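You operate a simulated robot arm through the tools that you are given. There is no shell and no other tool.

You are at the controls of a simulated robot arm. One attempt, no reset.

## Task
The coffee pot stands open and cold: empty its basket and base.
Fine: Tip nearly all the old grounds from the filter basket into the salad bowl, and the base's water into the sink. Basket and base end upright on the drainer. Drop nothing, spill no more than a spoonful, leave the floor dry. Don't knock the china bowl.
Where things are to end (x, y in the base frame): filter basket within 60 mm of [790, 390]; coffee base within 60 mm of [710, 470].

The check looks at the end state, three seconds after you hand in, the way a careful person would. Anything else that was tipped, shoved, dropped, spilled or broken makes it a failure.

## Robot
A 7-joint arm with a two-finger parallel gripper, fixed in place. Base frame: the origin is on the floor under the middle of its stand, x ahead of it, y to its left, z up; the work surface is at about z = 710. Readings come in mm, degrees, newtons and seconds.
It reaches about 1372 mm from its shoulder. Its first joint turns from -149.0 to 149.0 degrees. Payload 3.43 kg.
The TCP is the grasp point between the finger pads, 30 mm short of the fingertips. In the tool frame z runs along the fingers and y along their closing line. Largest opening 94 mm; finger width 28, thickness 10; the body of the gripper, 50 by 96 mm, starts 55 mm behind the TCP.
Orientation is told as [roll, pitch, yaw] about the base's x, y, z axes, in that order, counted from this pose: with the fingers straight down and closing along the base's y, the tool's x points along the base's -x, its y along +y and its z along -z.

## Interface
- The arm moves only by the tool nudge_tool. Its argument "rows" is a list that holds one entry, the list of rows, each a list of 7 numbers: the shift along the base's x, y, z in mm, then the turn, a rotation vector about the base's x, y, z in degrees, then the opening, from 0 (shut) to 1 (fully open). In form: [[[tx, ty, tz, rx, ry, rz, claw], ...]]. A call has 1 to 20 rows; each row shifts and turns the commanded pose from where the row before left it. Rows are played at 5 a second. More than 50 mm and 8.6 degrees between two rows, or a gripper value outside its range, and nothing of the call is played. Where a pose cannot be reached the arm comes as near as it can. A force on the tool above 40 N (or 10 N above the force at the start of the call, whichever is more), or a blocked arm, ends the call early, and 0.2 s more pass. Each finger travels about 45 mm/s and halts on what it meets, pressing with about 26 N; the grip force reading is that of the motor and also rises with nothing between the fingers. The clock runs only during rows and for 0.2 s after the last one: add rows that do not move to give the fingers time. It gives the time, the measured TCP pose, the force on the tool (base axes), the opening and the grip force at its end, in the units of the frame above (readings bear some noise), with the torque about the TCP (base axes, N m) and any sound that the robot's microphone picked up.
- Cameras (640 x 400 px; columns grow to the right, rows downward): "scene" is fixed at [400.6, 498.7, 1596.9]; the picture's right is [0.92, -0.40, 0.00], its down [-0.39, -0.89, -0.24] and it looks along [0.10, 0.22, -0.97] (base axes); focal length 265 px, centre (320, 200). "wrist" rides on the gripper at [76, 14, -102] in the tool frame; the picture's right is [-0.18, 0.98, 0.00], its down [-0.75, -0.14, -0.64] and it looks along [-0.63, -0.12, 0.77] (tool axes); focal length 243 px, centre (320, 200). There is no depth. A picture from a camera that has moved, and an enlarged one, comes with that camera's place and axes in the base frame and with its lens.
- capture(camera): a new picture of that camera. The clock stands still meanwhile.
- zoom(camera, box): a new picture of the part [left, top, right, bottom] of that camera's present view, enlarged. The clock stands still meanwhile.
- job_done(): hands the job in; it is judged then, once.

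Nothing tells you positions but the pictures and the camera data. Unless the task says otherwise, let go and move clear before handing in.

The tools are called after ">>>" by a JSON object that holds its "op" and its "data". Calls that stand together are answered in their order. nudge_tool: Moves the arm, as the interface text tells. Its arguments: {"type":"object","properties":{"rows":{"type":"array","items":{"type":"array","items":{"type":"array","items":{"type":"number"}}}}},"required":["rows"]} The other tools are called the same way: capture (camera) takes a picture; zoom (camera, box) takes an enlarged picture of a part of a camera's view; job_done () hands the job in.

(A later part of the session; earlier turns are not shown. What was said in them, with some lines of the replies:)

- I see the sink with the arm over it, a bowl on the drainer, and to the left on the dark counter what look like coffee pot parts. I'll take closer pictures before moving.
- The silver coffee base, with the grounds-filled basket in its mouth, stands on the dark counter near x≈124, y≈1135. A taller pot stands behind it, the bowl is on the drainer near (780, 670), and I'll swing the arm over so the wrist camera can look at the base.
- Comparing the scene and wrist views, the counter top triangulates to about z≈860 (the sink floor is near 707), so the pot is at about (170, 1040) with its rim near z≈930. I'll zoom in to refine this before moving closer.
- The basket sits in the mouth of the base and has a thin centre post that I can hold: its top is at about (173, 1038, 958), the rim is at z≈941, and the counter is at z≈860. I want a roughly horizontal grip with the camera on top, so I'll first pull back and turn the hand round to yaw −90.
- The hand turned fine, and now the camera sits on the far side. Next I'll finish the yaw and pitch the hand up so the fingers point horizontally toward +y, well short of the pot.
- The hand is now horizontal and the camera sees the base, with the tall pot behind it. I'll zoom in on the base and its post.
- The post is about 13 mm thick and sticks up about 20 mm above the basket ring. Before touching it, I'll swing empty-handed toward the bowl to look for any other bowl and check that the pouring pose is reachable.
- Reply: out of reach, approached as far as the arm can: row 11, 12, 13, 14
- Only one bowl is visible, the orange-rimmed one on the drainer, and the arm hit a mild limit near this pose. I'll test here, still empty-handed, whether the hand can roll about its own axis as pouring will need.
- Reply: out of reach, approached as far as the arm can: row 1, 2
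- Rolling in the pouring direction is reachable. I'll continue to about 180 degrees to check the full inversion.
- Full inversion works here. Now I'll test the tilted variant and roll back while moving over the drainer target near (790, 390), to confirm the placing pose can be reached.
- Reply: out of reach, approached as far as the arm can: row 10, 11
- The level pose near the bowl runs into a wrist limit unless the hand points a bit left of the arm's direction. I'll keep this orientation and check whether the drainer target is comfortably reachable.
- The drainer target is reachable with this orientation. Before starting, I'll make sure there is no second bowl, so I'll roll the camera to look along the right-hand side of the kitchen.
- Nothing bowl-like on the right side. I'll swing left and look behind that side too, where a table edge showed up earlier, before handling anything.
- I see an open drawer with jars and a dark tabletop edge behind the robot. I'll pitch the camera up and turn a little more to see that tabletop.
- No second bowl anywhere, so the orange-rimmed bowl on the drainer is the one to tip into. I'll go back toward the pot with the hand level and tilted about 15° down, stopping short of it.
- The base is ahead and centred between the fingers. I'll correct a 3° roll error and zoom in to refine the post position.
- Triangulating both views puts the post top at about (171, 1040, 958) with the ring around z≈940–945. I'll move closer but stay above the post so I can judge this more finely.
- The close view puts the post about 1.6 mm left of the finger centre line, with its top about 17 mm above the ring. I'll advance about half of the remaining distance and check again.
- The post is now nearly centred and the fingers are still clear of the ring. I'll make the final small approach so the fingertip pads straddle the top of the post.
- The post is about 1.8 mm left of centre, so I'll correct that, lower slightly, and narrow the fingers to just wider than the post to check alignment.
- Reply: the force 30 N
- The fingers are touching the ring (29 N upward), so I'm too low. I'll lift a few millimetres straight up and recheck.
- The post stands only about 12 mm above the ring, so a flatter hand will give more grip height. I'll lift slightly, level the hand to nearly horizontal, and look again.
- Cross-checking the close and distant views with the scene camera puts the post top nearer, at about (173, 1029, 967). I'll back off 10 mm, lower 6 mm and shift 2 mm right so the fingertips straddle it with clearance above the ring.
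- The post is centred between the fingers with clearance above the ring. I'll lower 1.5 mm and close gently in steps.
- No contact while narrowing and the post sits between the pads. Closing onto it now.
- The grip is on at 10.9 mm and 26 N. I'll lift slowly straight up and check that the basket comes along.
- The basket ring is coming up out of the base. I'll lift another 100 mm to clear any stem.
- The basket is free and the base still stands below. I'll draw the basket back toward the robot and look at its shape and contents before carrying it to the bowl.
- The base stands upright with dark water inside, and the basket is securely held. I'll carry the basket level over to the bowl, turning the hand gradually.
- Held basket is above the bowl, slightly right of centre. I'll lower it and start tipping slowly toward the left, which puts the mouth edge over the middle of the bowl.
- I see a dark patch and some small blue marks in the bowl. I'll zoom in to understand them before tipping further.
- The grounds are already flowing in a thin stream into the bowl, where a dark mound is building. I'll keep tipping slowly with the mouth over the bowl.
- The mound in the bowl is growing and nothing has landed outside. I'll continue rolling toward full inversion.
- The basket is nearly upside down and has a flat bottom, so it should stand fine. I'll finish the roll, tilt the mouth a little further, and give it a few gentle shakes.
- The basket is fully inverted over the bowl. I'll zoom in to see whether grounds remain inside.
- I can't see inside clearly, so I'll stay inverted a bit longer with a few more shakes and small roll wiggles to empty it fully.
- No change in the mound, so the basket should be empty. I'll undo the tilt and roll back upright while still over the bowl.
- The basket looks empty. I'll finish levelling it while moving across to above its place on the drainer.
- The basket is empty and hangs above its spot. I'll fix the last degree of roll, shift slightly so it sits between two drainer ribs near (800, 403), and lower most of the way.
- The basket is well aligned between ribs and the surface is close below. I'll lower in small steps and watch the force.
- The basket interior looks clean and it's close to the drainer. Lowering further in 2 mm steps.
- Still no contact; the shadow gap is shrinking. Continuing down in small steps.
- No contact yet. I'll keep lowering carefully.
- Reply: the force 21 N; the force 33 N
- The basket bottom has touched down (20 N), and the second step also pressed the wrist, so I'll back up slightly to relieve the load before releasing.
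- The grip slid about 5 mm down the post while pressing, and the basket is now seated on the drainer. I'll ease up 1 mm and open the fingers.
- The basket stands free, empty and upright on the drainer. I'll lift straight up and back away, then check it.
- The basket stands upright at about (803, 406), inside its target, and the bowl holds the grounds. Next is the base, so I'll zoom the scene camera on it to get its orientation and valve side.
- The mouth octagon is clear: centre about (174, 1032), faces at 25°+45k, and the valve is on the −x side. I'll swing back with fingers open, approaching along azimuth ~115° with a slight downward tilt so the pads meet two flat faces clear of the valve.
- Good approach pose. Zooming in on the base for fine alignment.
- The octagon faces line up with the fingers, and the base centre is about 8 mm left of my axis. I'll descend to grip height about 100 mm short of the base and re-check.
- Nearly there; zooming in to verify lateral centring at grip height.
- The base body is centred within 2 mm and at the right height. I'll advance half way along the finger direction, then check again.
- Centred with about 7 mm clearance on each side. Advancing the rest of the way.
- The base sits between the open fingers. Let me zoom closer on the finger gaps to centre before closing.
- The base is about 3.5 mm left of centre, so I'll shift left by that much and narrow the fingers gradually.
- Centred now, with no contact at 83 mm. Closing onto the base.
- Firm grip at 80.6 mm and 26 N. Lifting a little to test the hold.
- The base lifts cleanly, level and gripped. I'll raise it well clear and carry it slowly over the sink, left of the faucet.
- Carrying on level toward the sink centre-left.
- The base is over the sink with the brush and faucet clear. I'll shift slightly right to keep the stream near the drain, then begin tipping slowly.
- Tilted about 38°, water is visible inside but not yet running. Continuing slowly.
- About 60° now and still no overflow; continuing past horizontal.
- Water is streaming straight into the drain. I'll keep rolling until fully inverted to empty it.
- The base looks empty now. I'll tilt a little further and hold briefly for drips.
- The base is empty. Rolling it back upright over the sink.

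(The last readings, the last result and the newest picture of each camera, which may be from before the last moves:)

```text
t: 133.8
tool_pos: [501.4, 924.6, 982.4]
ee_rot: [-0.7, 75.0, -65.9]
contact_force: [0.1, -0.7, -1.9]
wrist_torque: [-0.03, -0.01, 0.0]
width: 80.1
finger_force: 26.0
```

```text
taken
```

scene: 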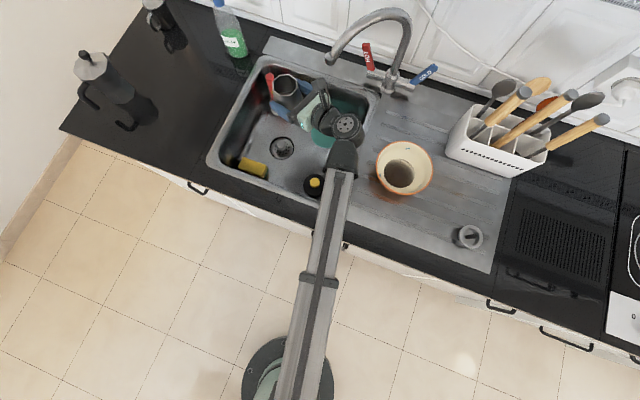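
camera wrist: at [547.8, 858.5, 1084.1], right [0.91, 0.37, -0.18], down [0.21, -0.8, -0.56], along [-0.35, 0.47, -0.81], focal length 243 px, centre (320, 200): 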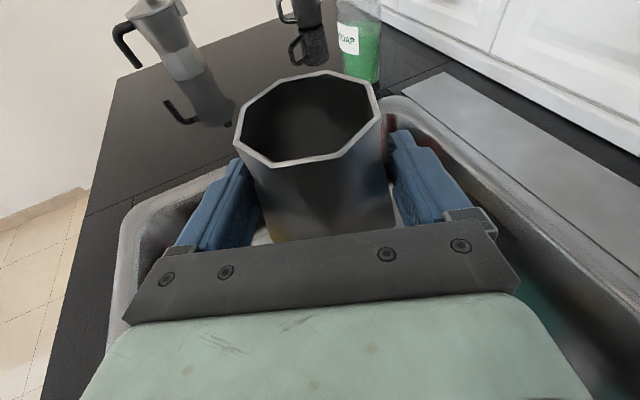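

The base is upright and empty. I'll carry it around the bowl on the near side toward its drainer spot, turning the hand as it goes.

>>> {"op": "nudge_tool", "data": {"rows": [[[2, -14, 4, 0, 0, -1.5, 0], [3.5, -26, 4, 0, 0, -2.7, 0], [4, -30, 2, 0, 0, -3.1, 0], [4, -30, 0, 0, 0, -3.1, 0], [4, -30, 0, 0, 0, -3.1, 0], [4, -30, 0, 0, 0, -3.1, 0], [4, -30, 0, 0, 0, -3.1, 0], [4, -30, 0, 0, 0, -3.1, 0], [4, -30, 0, 0, 0, -3.1, 0], [8, -26, 0, 0, 0, -2.7, 0], [14, -18, 0, 0, 0, -2.7, 0], [18, -22, 0, 0, 0, -3.1, 0], [20, -24.5, 0, 0, 0, -3.6, 0], [20, -24.5, 0, 0, 0, -3.6, 0], [20, -24.5, 0, 0, 0, -3.6, 0], [20, -24.5, 0, 0, 0, -3.6, 0], [18, -22, 0, 0, 0, -3.6, 0], [12, -15, 0, 0, 0, -3.6, 0], [6, -8, 0, 0, 0, -3.6, 0], [0, 0, 0, 0, 0, 0, 0]]]}}

>>> {"op": "capture", "data": {"camera": "wrist"}}

>>> {"op": "capture", "data": {"camera": "scene"}}

```text
t: 138.0
tool_pos: [692.3, 463.2, 991.5]
ee_rot: [-0.4, 75.0, -125.4]
contact_force: [0.2, 0.1, -2.7]
wrist_torque: [-0.02, 0.0, 0.0]
width: 80.1
finger_force: 26.0
```

```text
taken
camera wrist: at [659.0, 389.8, 1094.1], right [0.78, -0.6, -0.18], down [-0.58, -0.59, -0.56], along [0.23, 0.54, -0.81], focal length 243 px, centre (320, 200)
```

wrist: 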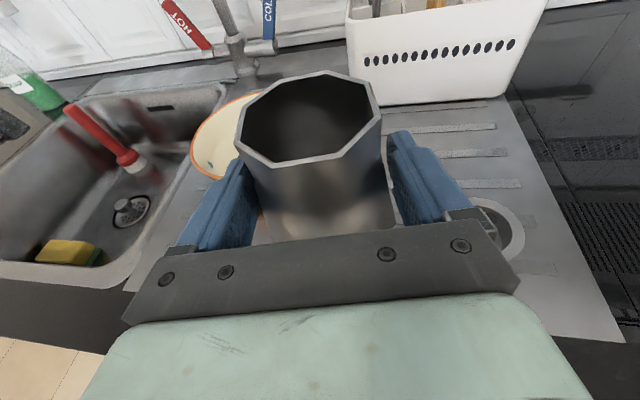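

```text
taken
```

scene: 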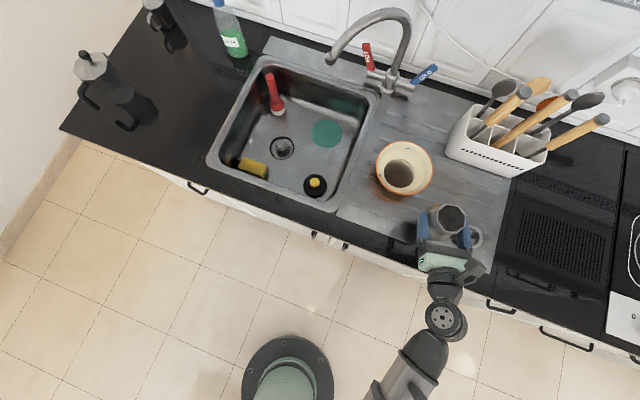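

The base is over its drainer spot, about (699, 473). I'll shift it 14 mm inward so it sits fully on the drainer, then lower.

>>> {"op": "nudge_tool", "data": {"rows": [[[3, 3, -6, 0, 0, 0, 0], [4, 4, -10, 0, 0, 0, 0], [3, 3, -12, 0, 0, 0, 0], [0, 0, -12, 0, 0, 0, 0], [0, 0, -10, 0, 0, 0, 0], [0, 0, -7, 0, 0, 0, 0], [0, 0, -4, 0, 0, 0, 0], [0, 0, 0, 0, 0, 0, 0]]]}}

>>> {"op": "capture", "data": {"camera": "wrist"}}

>>> {"op": "zoom", "data": {"camera": "scene", "box": [370, 130, 510, 270]}}

```text
t: 139.8
tool_pos: [701.1, 474.6, 932.2]
ee_rot: [-0.3, 75.0, -125.3]
contact_force: [-0.7, 0.0, -1.7]
wrist_torque: [0.0, 0.03, 0.05]
width: 80.1
finger_force: 26.4
```

```text
taken
camera wrist: at [667.7, 401.3, 1033.3], right [0.78, -0.6, -0.18], down [-0.58, -0.59, -0.56], along [0.23, 0.54, -0.81], focal length 243 px, centre (320, 200)
```

wrist: 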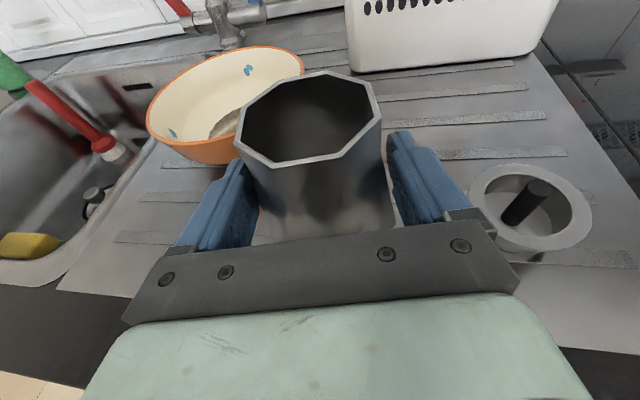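

```text
2.86 times, centred on (440, 200) of scene
camera zoom: at [400.6, 498.7, 1596.9], right [0.92, -0.4, 0.0], down [-0.39, -0.89, -0.24], along [0.1, 0.22, -0.97], focal length 757 px, centre (-23, 200)
```

zoom: 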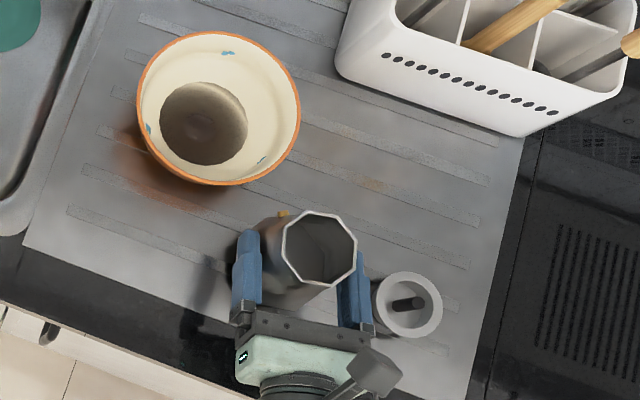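

The gap to the basket is about 35 mm and the bowl is clear. Lowering in small steps with force checks.

>>> {"op": "nudge_tool", "data": {"rows": [[[0, 0, -5, 0, 0, 0, 0], [0, 0, -5, 0, 0, 0, 0], [0, 0, -3, 0, 0, 0, 0], [0, 0, -2, 0, 0, 0, 0], [0, 0, 0, 0, 0, 0, 0]]]}}

>>> {"op": "zoom", "data": {"camera": "scene", "box": [400, 170, 500, 270]}}

```text
t: 141.0
tool_pos: [702.3, 473.8, 916.6]
ee_rot: [-0.5, 75.0, -125.4]
contact_force: [-0.8, 0.9, -1.7]
wrist_torque: [-0.03, 0.07, -0.01]
width: 80.1
finger_force: 26.2
```

```text
4.00 times, centred on (450, 220) of scene
camera zoom: at [400.6, 498.7, 1596.9], right [0.92, -0.4, 0.0], down [-0.39, -0.89, -0.24], along [0.1, 0.22, -0.97], focal length 1060 px, centre (-200, 120)
```

zoom: 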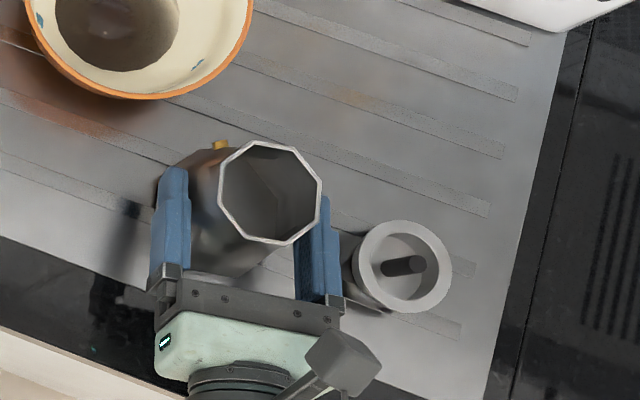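

Still free. Continuing down 2 mm at a time.

>>> {"op": "nudge_tool", "data": {"rows": [[[0, 0, -2, 0, 0, 0, 0], [0, 0, -2, 0, 0, 0, 0], [0, 0, 0, 0, 0, 0, 0]]]}}

>>> {"op": "nudge_tool", "data": {"rows": [[[0, 0, -1.5, 0, 0, 0, 0], [0, 0, -1.5, 0, 0, 0, 0], [0, 0, 0, 0, 0, 0, 0]]]}}

```text
t: 141.8
tool_pos: [701.3, 474.5, 913.6]
ee_rot: [-0.4, 74.9, -125.3]
contact_force: [-0.3, -0.7, -1.5]
wrist_torque: [-0.05, 0.02, -0.02]
width: 79.8
finger_force: 26.4
```

```text
t: 142.6
tool_pos: [701.2, 473.8, 911.6]
ee_rot: [-0.2, 75.2, -125.3]
contact_force: [-3.7, -4.5, 18.1]
wrist_torque: [-0.14, -0.72, -0.28]
width: 80.1
finger_force: 25.8
```

The base has touched down (18 N). I'll ease the load slightly and check before releasing.

>>> {"op": "nudge_tool", "data": {"rows": [[[0, 0, 0.8, 0, 0, 0, 0], [0, 0, 0, 0, 0, 0, 0]]]}}

>>> {"op": "zoom", "data": {"camera": "scene", "box": [400, 170, 500, 270]}}

>>> {"op": "capture", "data": {"camera": "wrist"}}

```text
t: 143.2
tool_pos: [700.0, 474.7, 911.9]
ee_rot: [-0.5, 75.1, -125.4]
contact_force: [-1.0, -7.5, 15.9]
wrist_torque: [0.15, -0.76, -0.28]
width: 79.9
finger_force: 26.0
```

```text
4.00 times, centred on (450, 220) of scene
camera zoom: at [400.6, 498.7, 1596.9], right [0.92, -0.4, 0.0], down [-0.39, -0.89, -0.24], along [0.1, 0.22, -0.97], focal length 1060 px, centre (-200, 120)
```

zoom: 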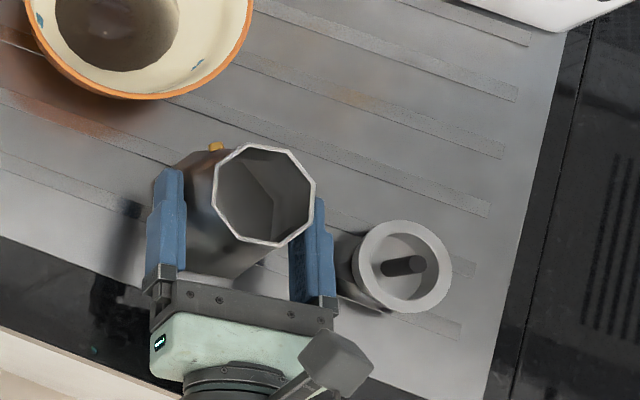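

```text
taken
camera wrist: at [666.8, 400.9, 1012.9], right [0.78, -0.6, -0.18], down [-0.58, -0.59, -0.56], along [0.23, 0.54, -0.81], focal length 243 px, centre (320, 200)
```

wrist: 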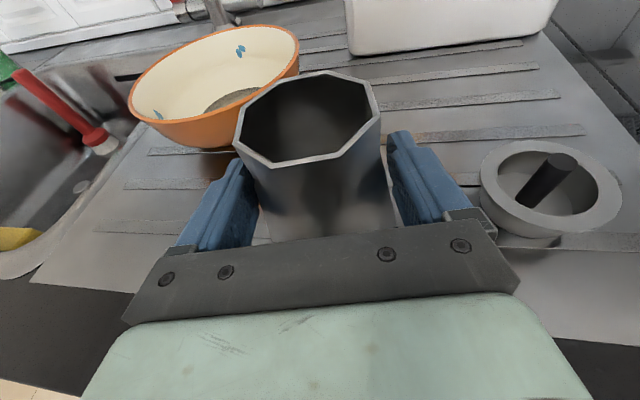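

Contact is at the bottom of the base and everything else is clear. Opening the fingers gently.

>>> {"op": "nudge_tool", "data": {"rows": [[[0, 0, 0, 0, 0, 0, 0.84], [0, 0, 0, 0, 0, 0, 0.86], [0, 0, 0, 0, 0, 0, 0.88], [0, 0, 0, 0, 0, 0, 0.92], [0, 0, 0, 0, 0, 0, 0.96], [0, 0, 0, 0, 0, 0, 0.96]]]}}

>>> {"op": "zoom", "data": {"camera": "wrist", "box": [180, 40, 500, 250]}}

>>> {"op": "zoom", "data": {"camera": "scene", "box": [400, 170, 500, 270]}}

```text
t: 144.6
tool_pos: [700.0, 474.4, 911.0]
ee_rot: [-0.3, 75.0, -125.3]
contact_force: [0.1, 0.9, -0.1]
wrist_torque: [-0.04, 0.01, -0.01]
width: 90.4
finger_force: 0.0
```

```text
1.90 times, centred on (340, 145) of wrist
camera zoom: at [667.0, 401.5, 1012.2], right [0.78, -0.6, -0.18], down [-0.58, -0.59, -0.56], along [0.23, 0.54, -0.81], focal length 462 px, centre (282, 305)
```

zoom: 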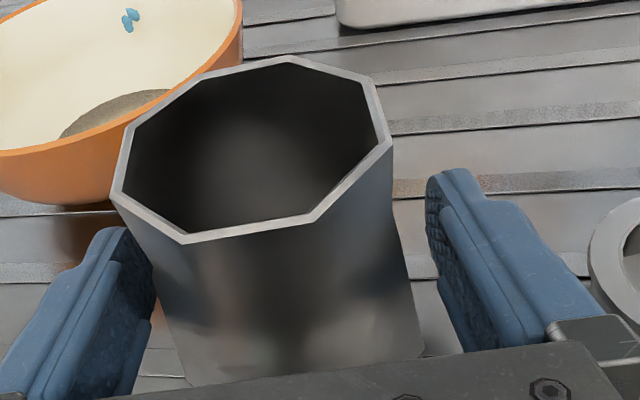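

```text
4.00 times, centred on (450, 220) of scene
camera zoom: at [400.6, 498.7, 1596.9], right [0.92, -0.4, 0.0], down [-0.39, -0.89, -0.24], along [0.1, 0.22, -0.97], focal length 1060 px, centre (-200, 120)
```

zoom: 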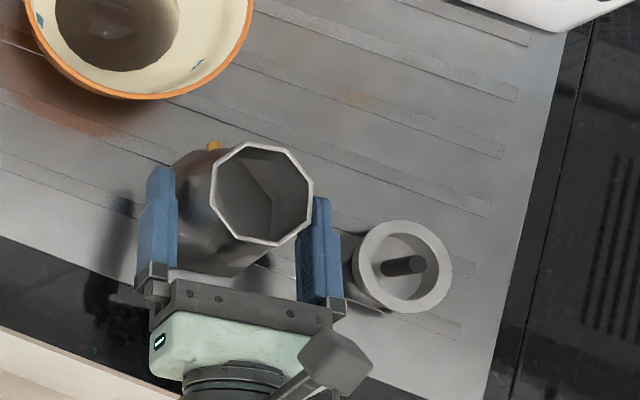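

The base stands on its own with no load on the hand. I'll back straight out along the finger direction.

>>> {"op": "nudge_tool", "data": {"rows": [[[0, 0, 0, 0, 0, 0, 1], [-4.5, -6.3, 2.1, 0, 0, 0, 1], [-5.6, -7.9, 2.6, 0, 0, 0, 1], [-5.6, -7.9, 2.6, 0, 0, 0, 1], [0, 0, 0, 0, 0, 0, 1]]]}}

>>> {"op": "zoom", "data": {"camera": "wrist", "box": [180, 40, 500, 250]}}

```text
t: 145.8
tool_pos: [686.4, 452.4, 918.7]
ee_rot: [-0.4, 75.0, -125.3]
contact_force: [0.3, 0.6, 0.0]
wrist_torque: [0.02, 0.03, -0.01]
width: 94.1
finger_force: 0.0
```

```text
1.90 times, centred on (340, 145) of wrist
camera zoom: at [651.5, 379.0, 1019.4], right [0.78, -0.6, -0.18], down [-0.58, -0.59, -0.56], along [0.23, 0.54, -0.81], focal length 462 px, centre (282, 305)
```

zoom: 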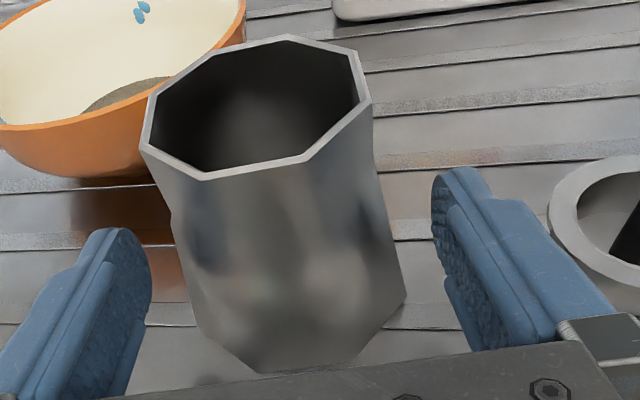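

Base stays put and the fingers are clearing it cleanly. Backing off further and rising.

>>> {"op": "nudge_tool", "data": {"rows": [[[-8.4, -11.8, 3.9, 0, 0, 0, 1], [-11, -15.7, 5.2, 0, 0, 0, 1], [-11, -15.7, 5.2, 0, 0, 0, 1], [-14, -19.7, 6.5, 0, 0, 0, 1], [-14, -19.7, 15, 0, 0, 0, 1], [-10, -14, 30, 0, 0, 0, 1], [-5, -7, 35, 0, 0, 0, 1], [0, 0, 35, 0, 0, 0, 1], [0, 0, 20, 0, 0, 0, 1], [0, 0, 0, 0, 0, 0, 1]]]}}

>>> {"op": "capture", "data": {"camera": "wrist"}}

>>> {"op": "capture", "data": {"camera": "scene"}}

>>> {"op": "zoom", "data": {"camera": "scene", "box": [360, 120, 510, 280]}}

```text
t: 148.0
tool_pos: [624.0, 350.1, 1077.7]
ee_rot: [-0.4, 75.0, -125.3]
contact_force: [-0.4, 0.4, -0.6]
wrist_torque: [0.0, 0.05, -0.01]
width: 94.2
finger_force: 0.1
out of reach, approached as far as the arm can: row 6, 7
```

```text
taken
camera wrist: at [590.0, 277.7, 1178.6], right [0.78, -0.6, -0.18], down [-0.58, -0.59, -0.56], along [0.23, 0.54, -0.81], focal length 243 px, centre (320, 200)
```

wrist: 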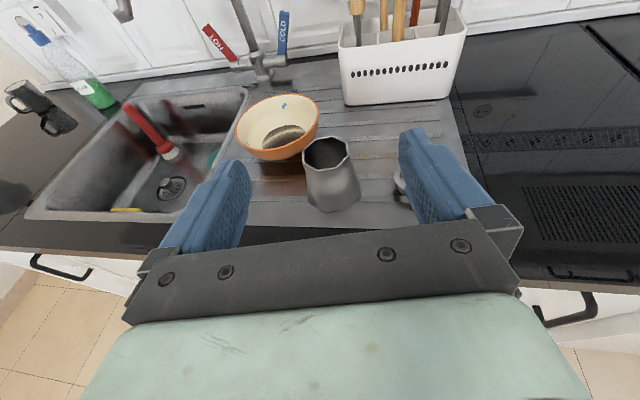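

```text
taken
```

scene: 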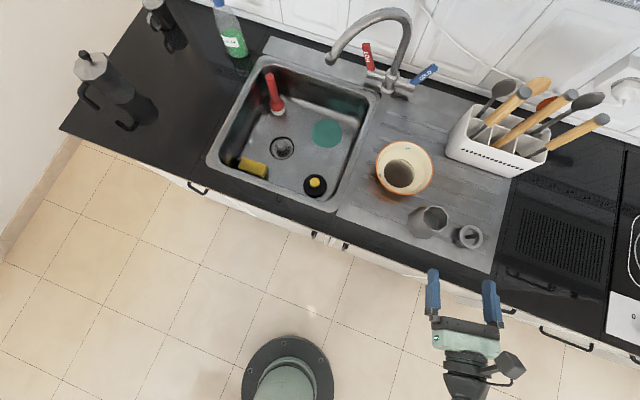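

```text
2.50 times, centred on (435, 200) of scene
camera zoom: at [400.6, 498.7, 1596.9], right [0.92, -0.4, 0.0], down [-0.39, -0.89, -0.24], along [0.1, 0.22, -0.97], focal length 662 px, centre (32, 200)
```

zoom: 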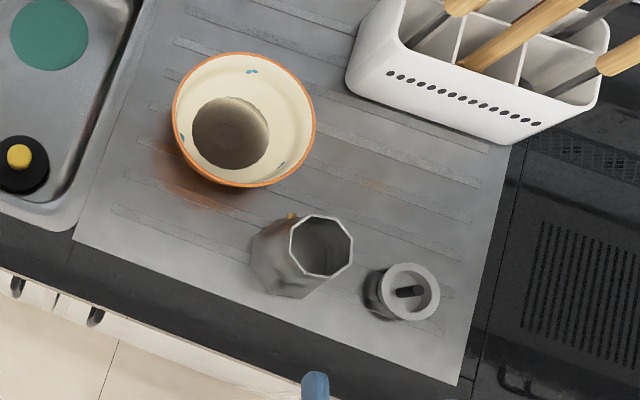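

Base and basket both stand upright on the drainer, near (709, 488) and (801, 407), and the bowl hasn't moved. I'll take detailed looks for spills or leftover grounds before handing in.

>>> {"op": "zoom", "data": {"camera": "scene", "box": [405, 190, 495, 265]}}

>>> {"op": "zoom", "data": {"camera": "scene", "box": [100, 60, 260, 200]}}

>>> {"op": "zoom", "data": {"camera": "scene", "box": [200, 50, 400, 220]}}

>>> {"op": "zoom", "data": {"camera": "wrist", "box": [220, 80, 460, 240]}}

```text
5.33 times, centred on (450, 228) of scene
camera zoom: at [400.6, 498.7, 1596.9], right [0.92, -0.4, 0.0], down [-0.39, -0.89, -0.24], along [0.1, 0.22, -0.97], focal length 1413 px, centre (-373, 53)
```

zoom: 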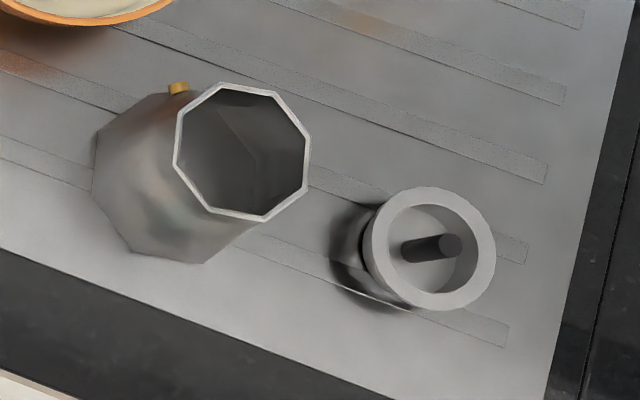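

```text
2.86 times, centred on (180, 130) of scene
camera zoom: at [400.6, 498.7, 1596.9], right [0.92, -0.4, 0.0], down [-0.39, -0.89, -0.24], along [0.1, 0.22, -0.97], focal length 757 px, centre (720, 400)
```

zoom: 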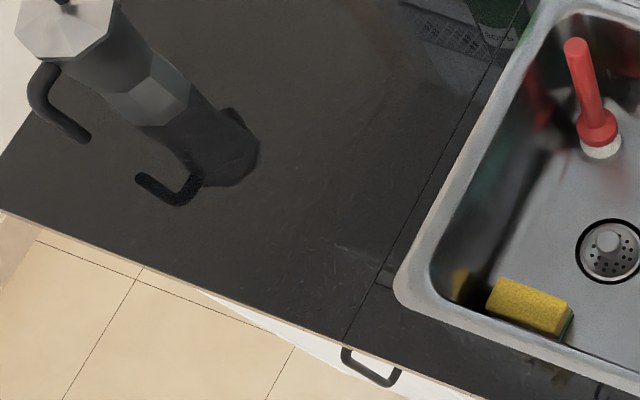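

```text
2.35 times, centred on (300, 135) of scene
camera zoom: at [400.6, 498.7, 1596.9], right [0.92, -0.4, 0.0], down [-0.39, -0.89, -0.24], along [0.1, 0.22, -0.97], focal length 623 px, centre (367, 353)
```

zoom: 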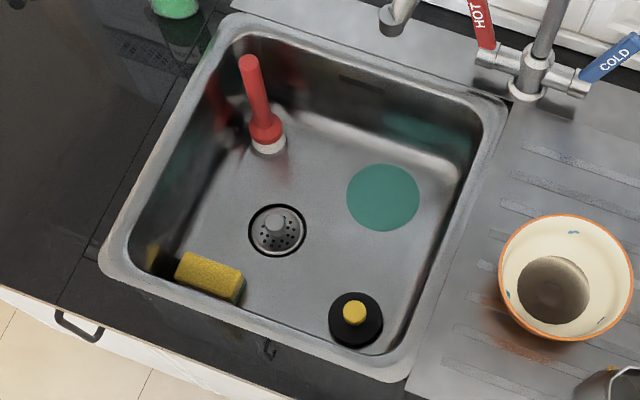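

```text
2.50 times, centred on (340, 160) of wrist
camera zoom: at [590.0, 277.7, 1178.6], right [0.78, -0.6, -0.18], down [-0.58, -0.59, -0.56], along [0.23, 0.54, -0.81], focal length 606 px, centre (270, 300)
```

zoom: 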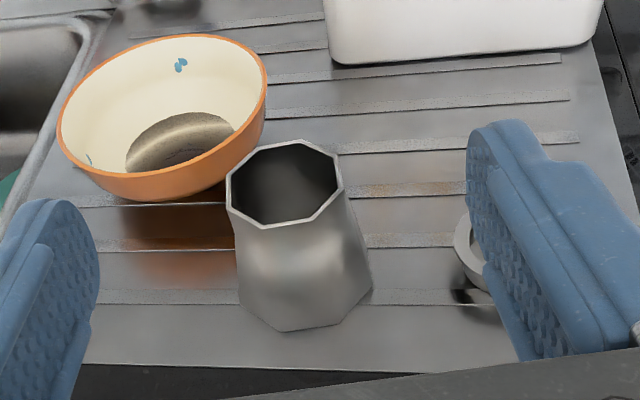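

Everything checks out. The basket and base are empty and upright on the drainer, the grounds are in the bowl, the sink took the water, and I see no spills on counter or floor. The hand is open and clear, so I'm handing in.

>>> {"op": "job_done", "data": {}}

```text
The job is handed in.
```

The coffee pot job is done and handed in. The result of the check hasn't come back yet.

- **Grounds:** I tipped them into the orange-rimmed bowl on the drainer. It was the only bowl I could find, so I took it to be both the salad bowl and the china bowl. It hasn't moved from where it stood.
- **Water:** I poured it from the base into the sink, and it ran straight into the drain.
- **Filter basket:** it stands upright and empty on the drainer at about (801, 407), roughly 20 mm from its target.
- **Coffee base:** it stands upright and empty on the drainer at about (709, 488), roughly 18 mm from its target.

On the final pictures I saw no spills on the counter or floor, and the sponge, brush and other things around the sink looked undisturbed. The hand was open and clear when I handed in.

My fingers pressed on the basket ring at about 29 N during the first attempt to grip it. I also pressed a little hard setting it down, and the grip slid about 5 mm along the post. Neither caused any visible harm.
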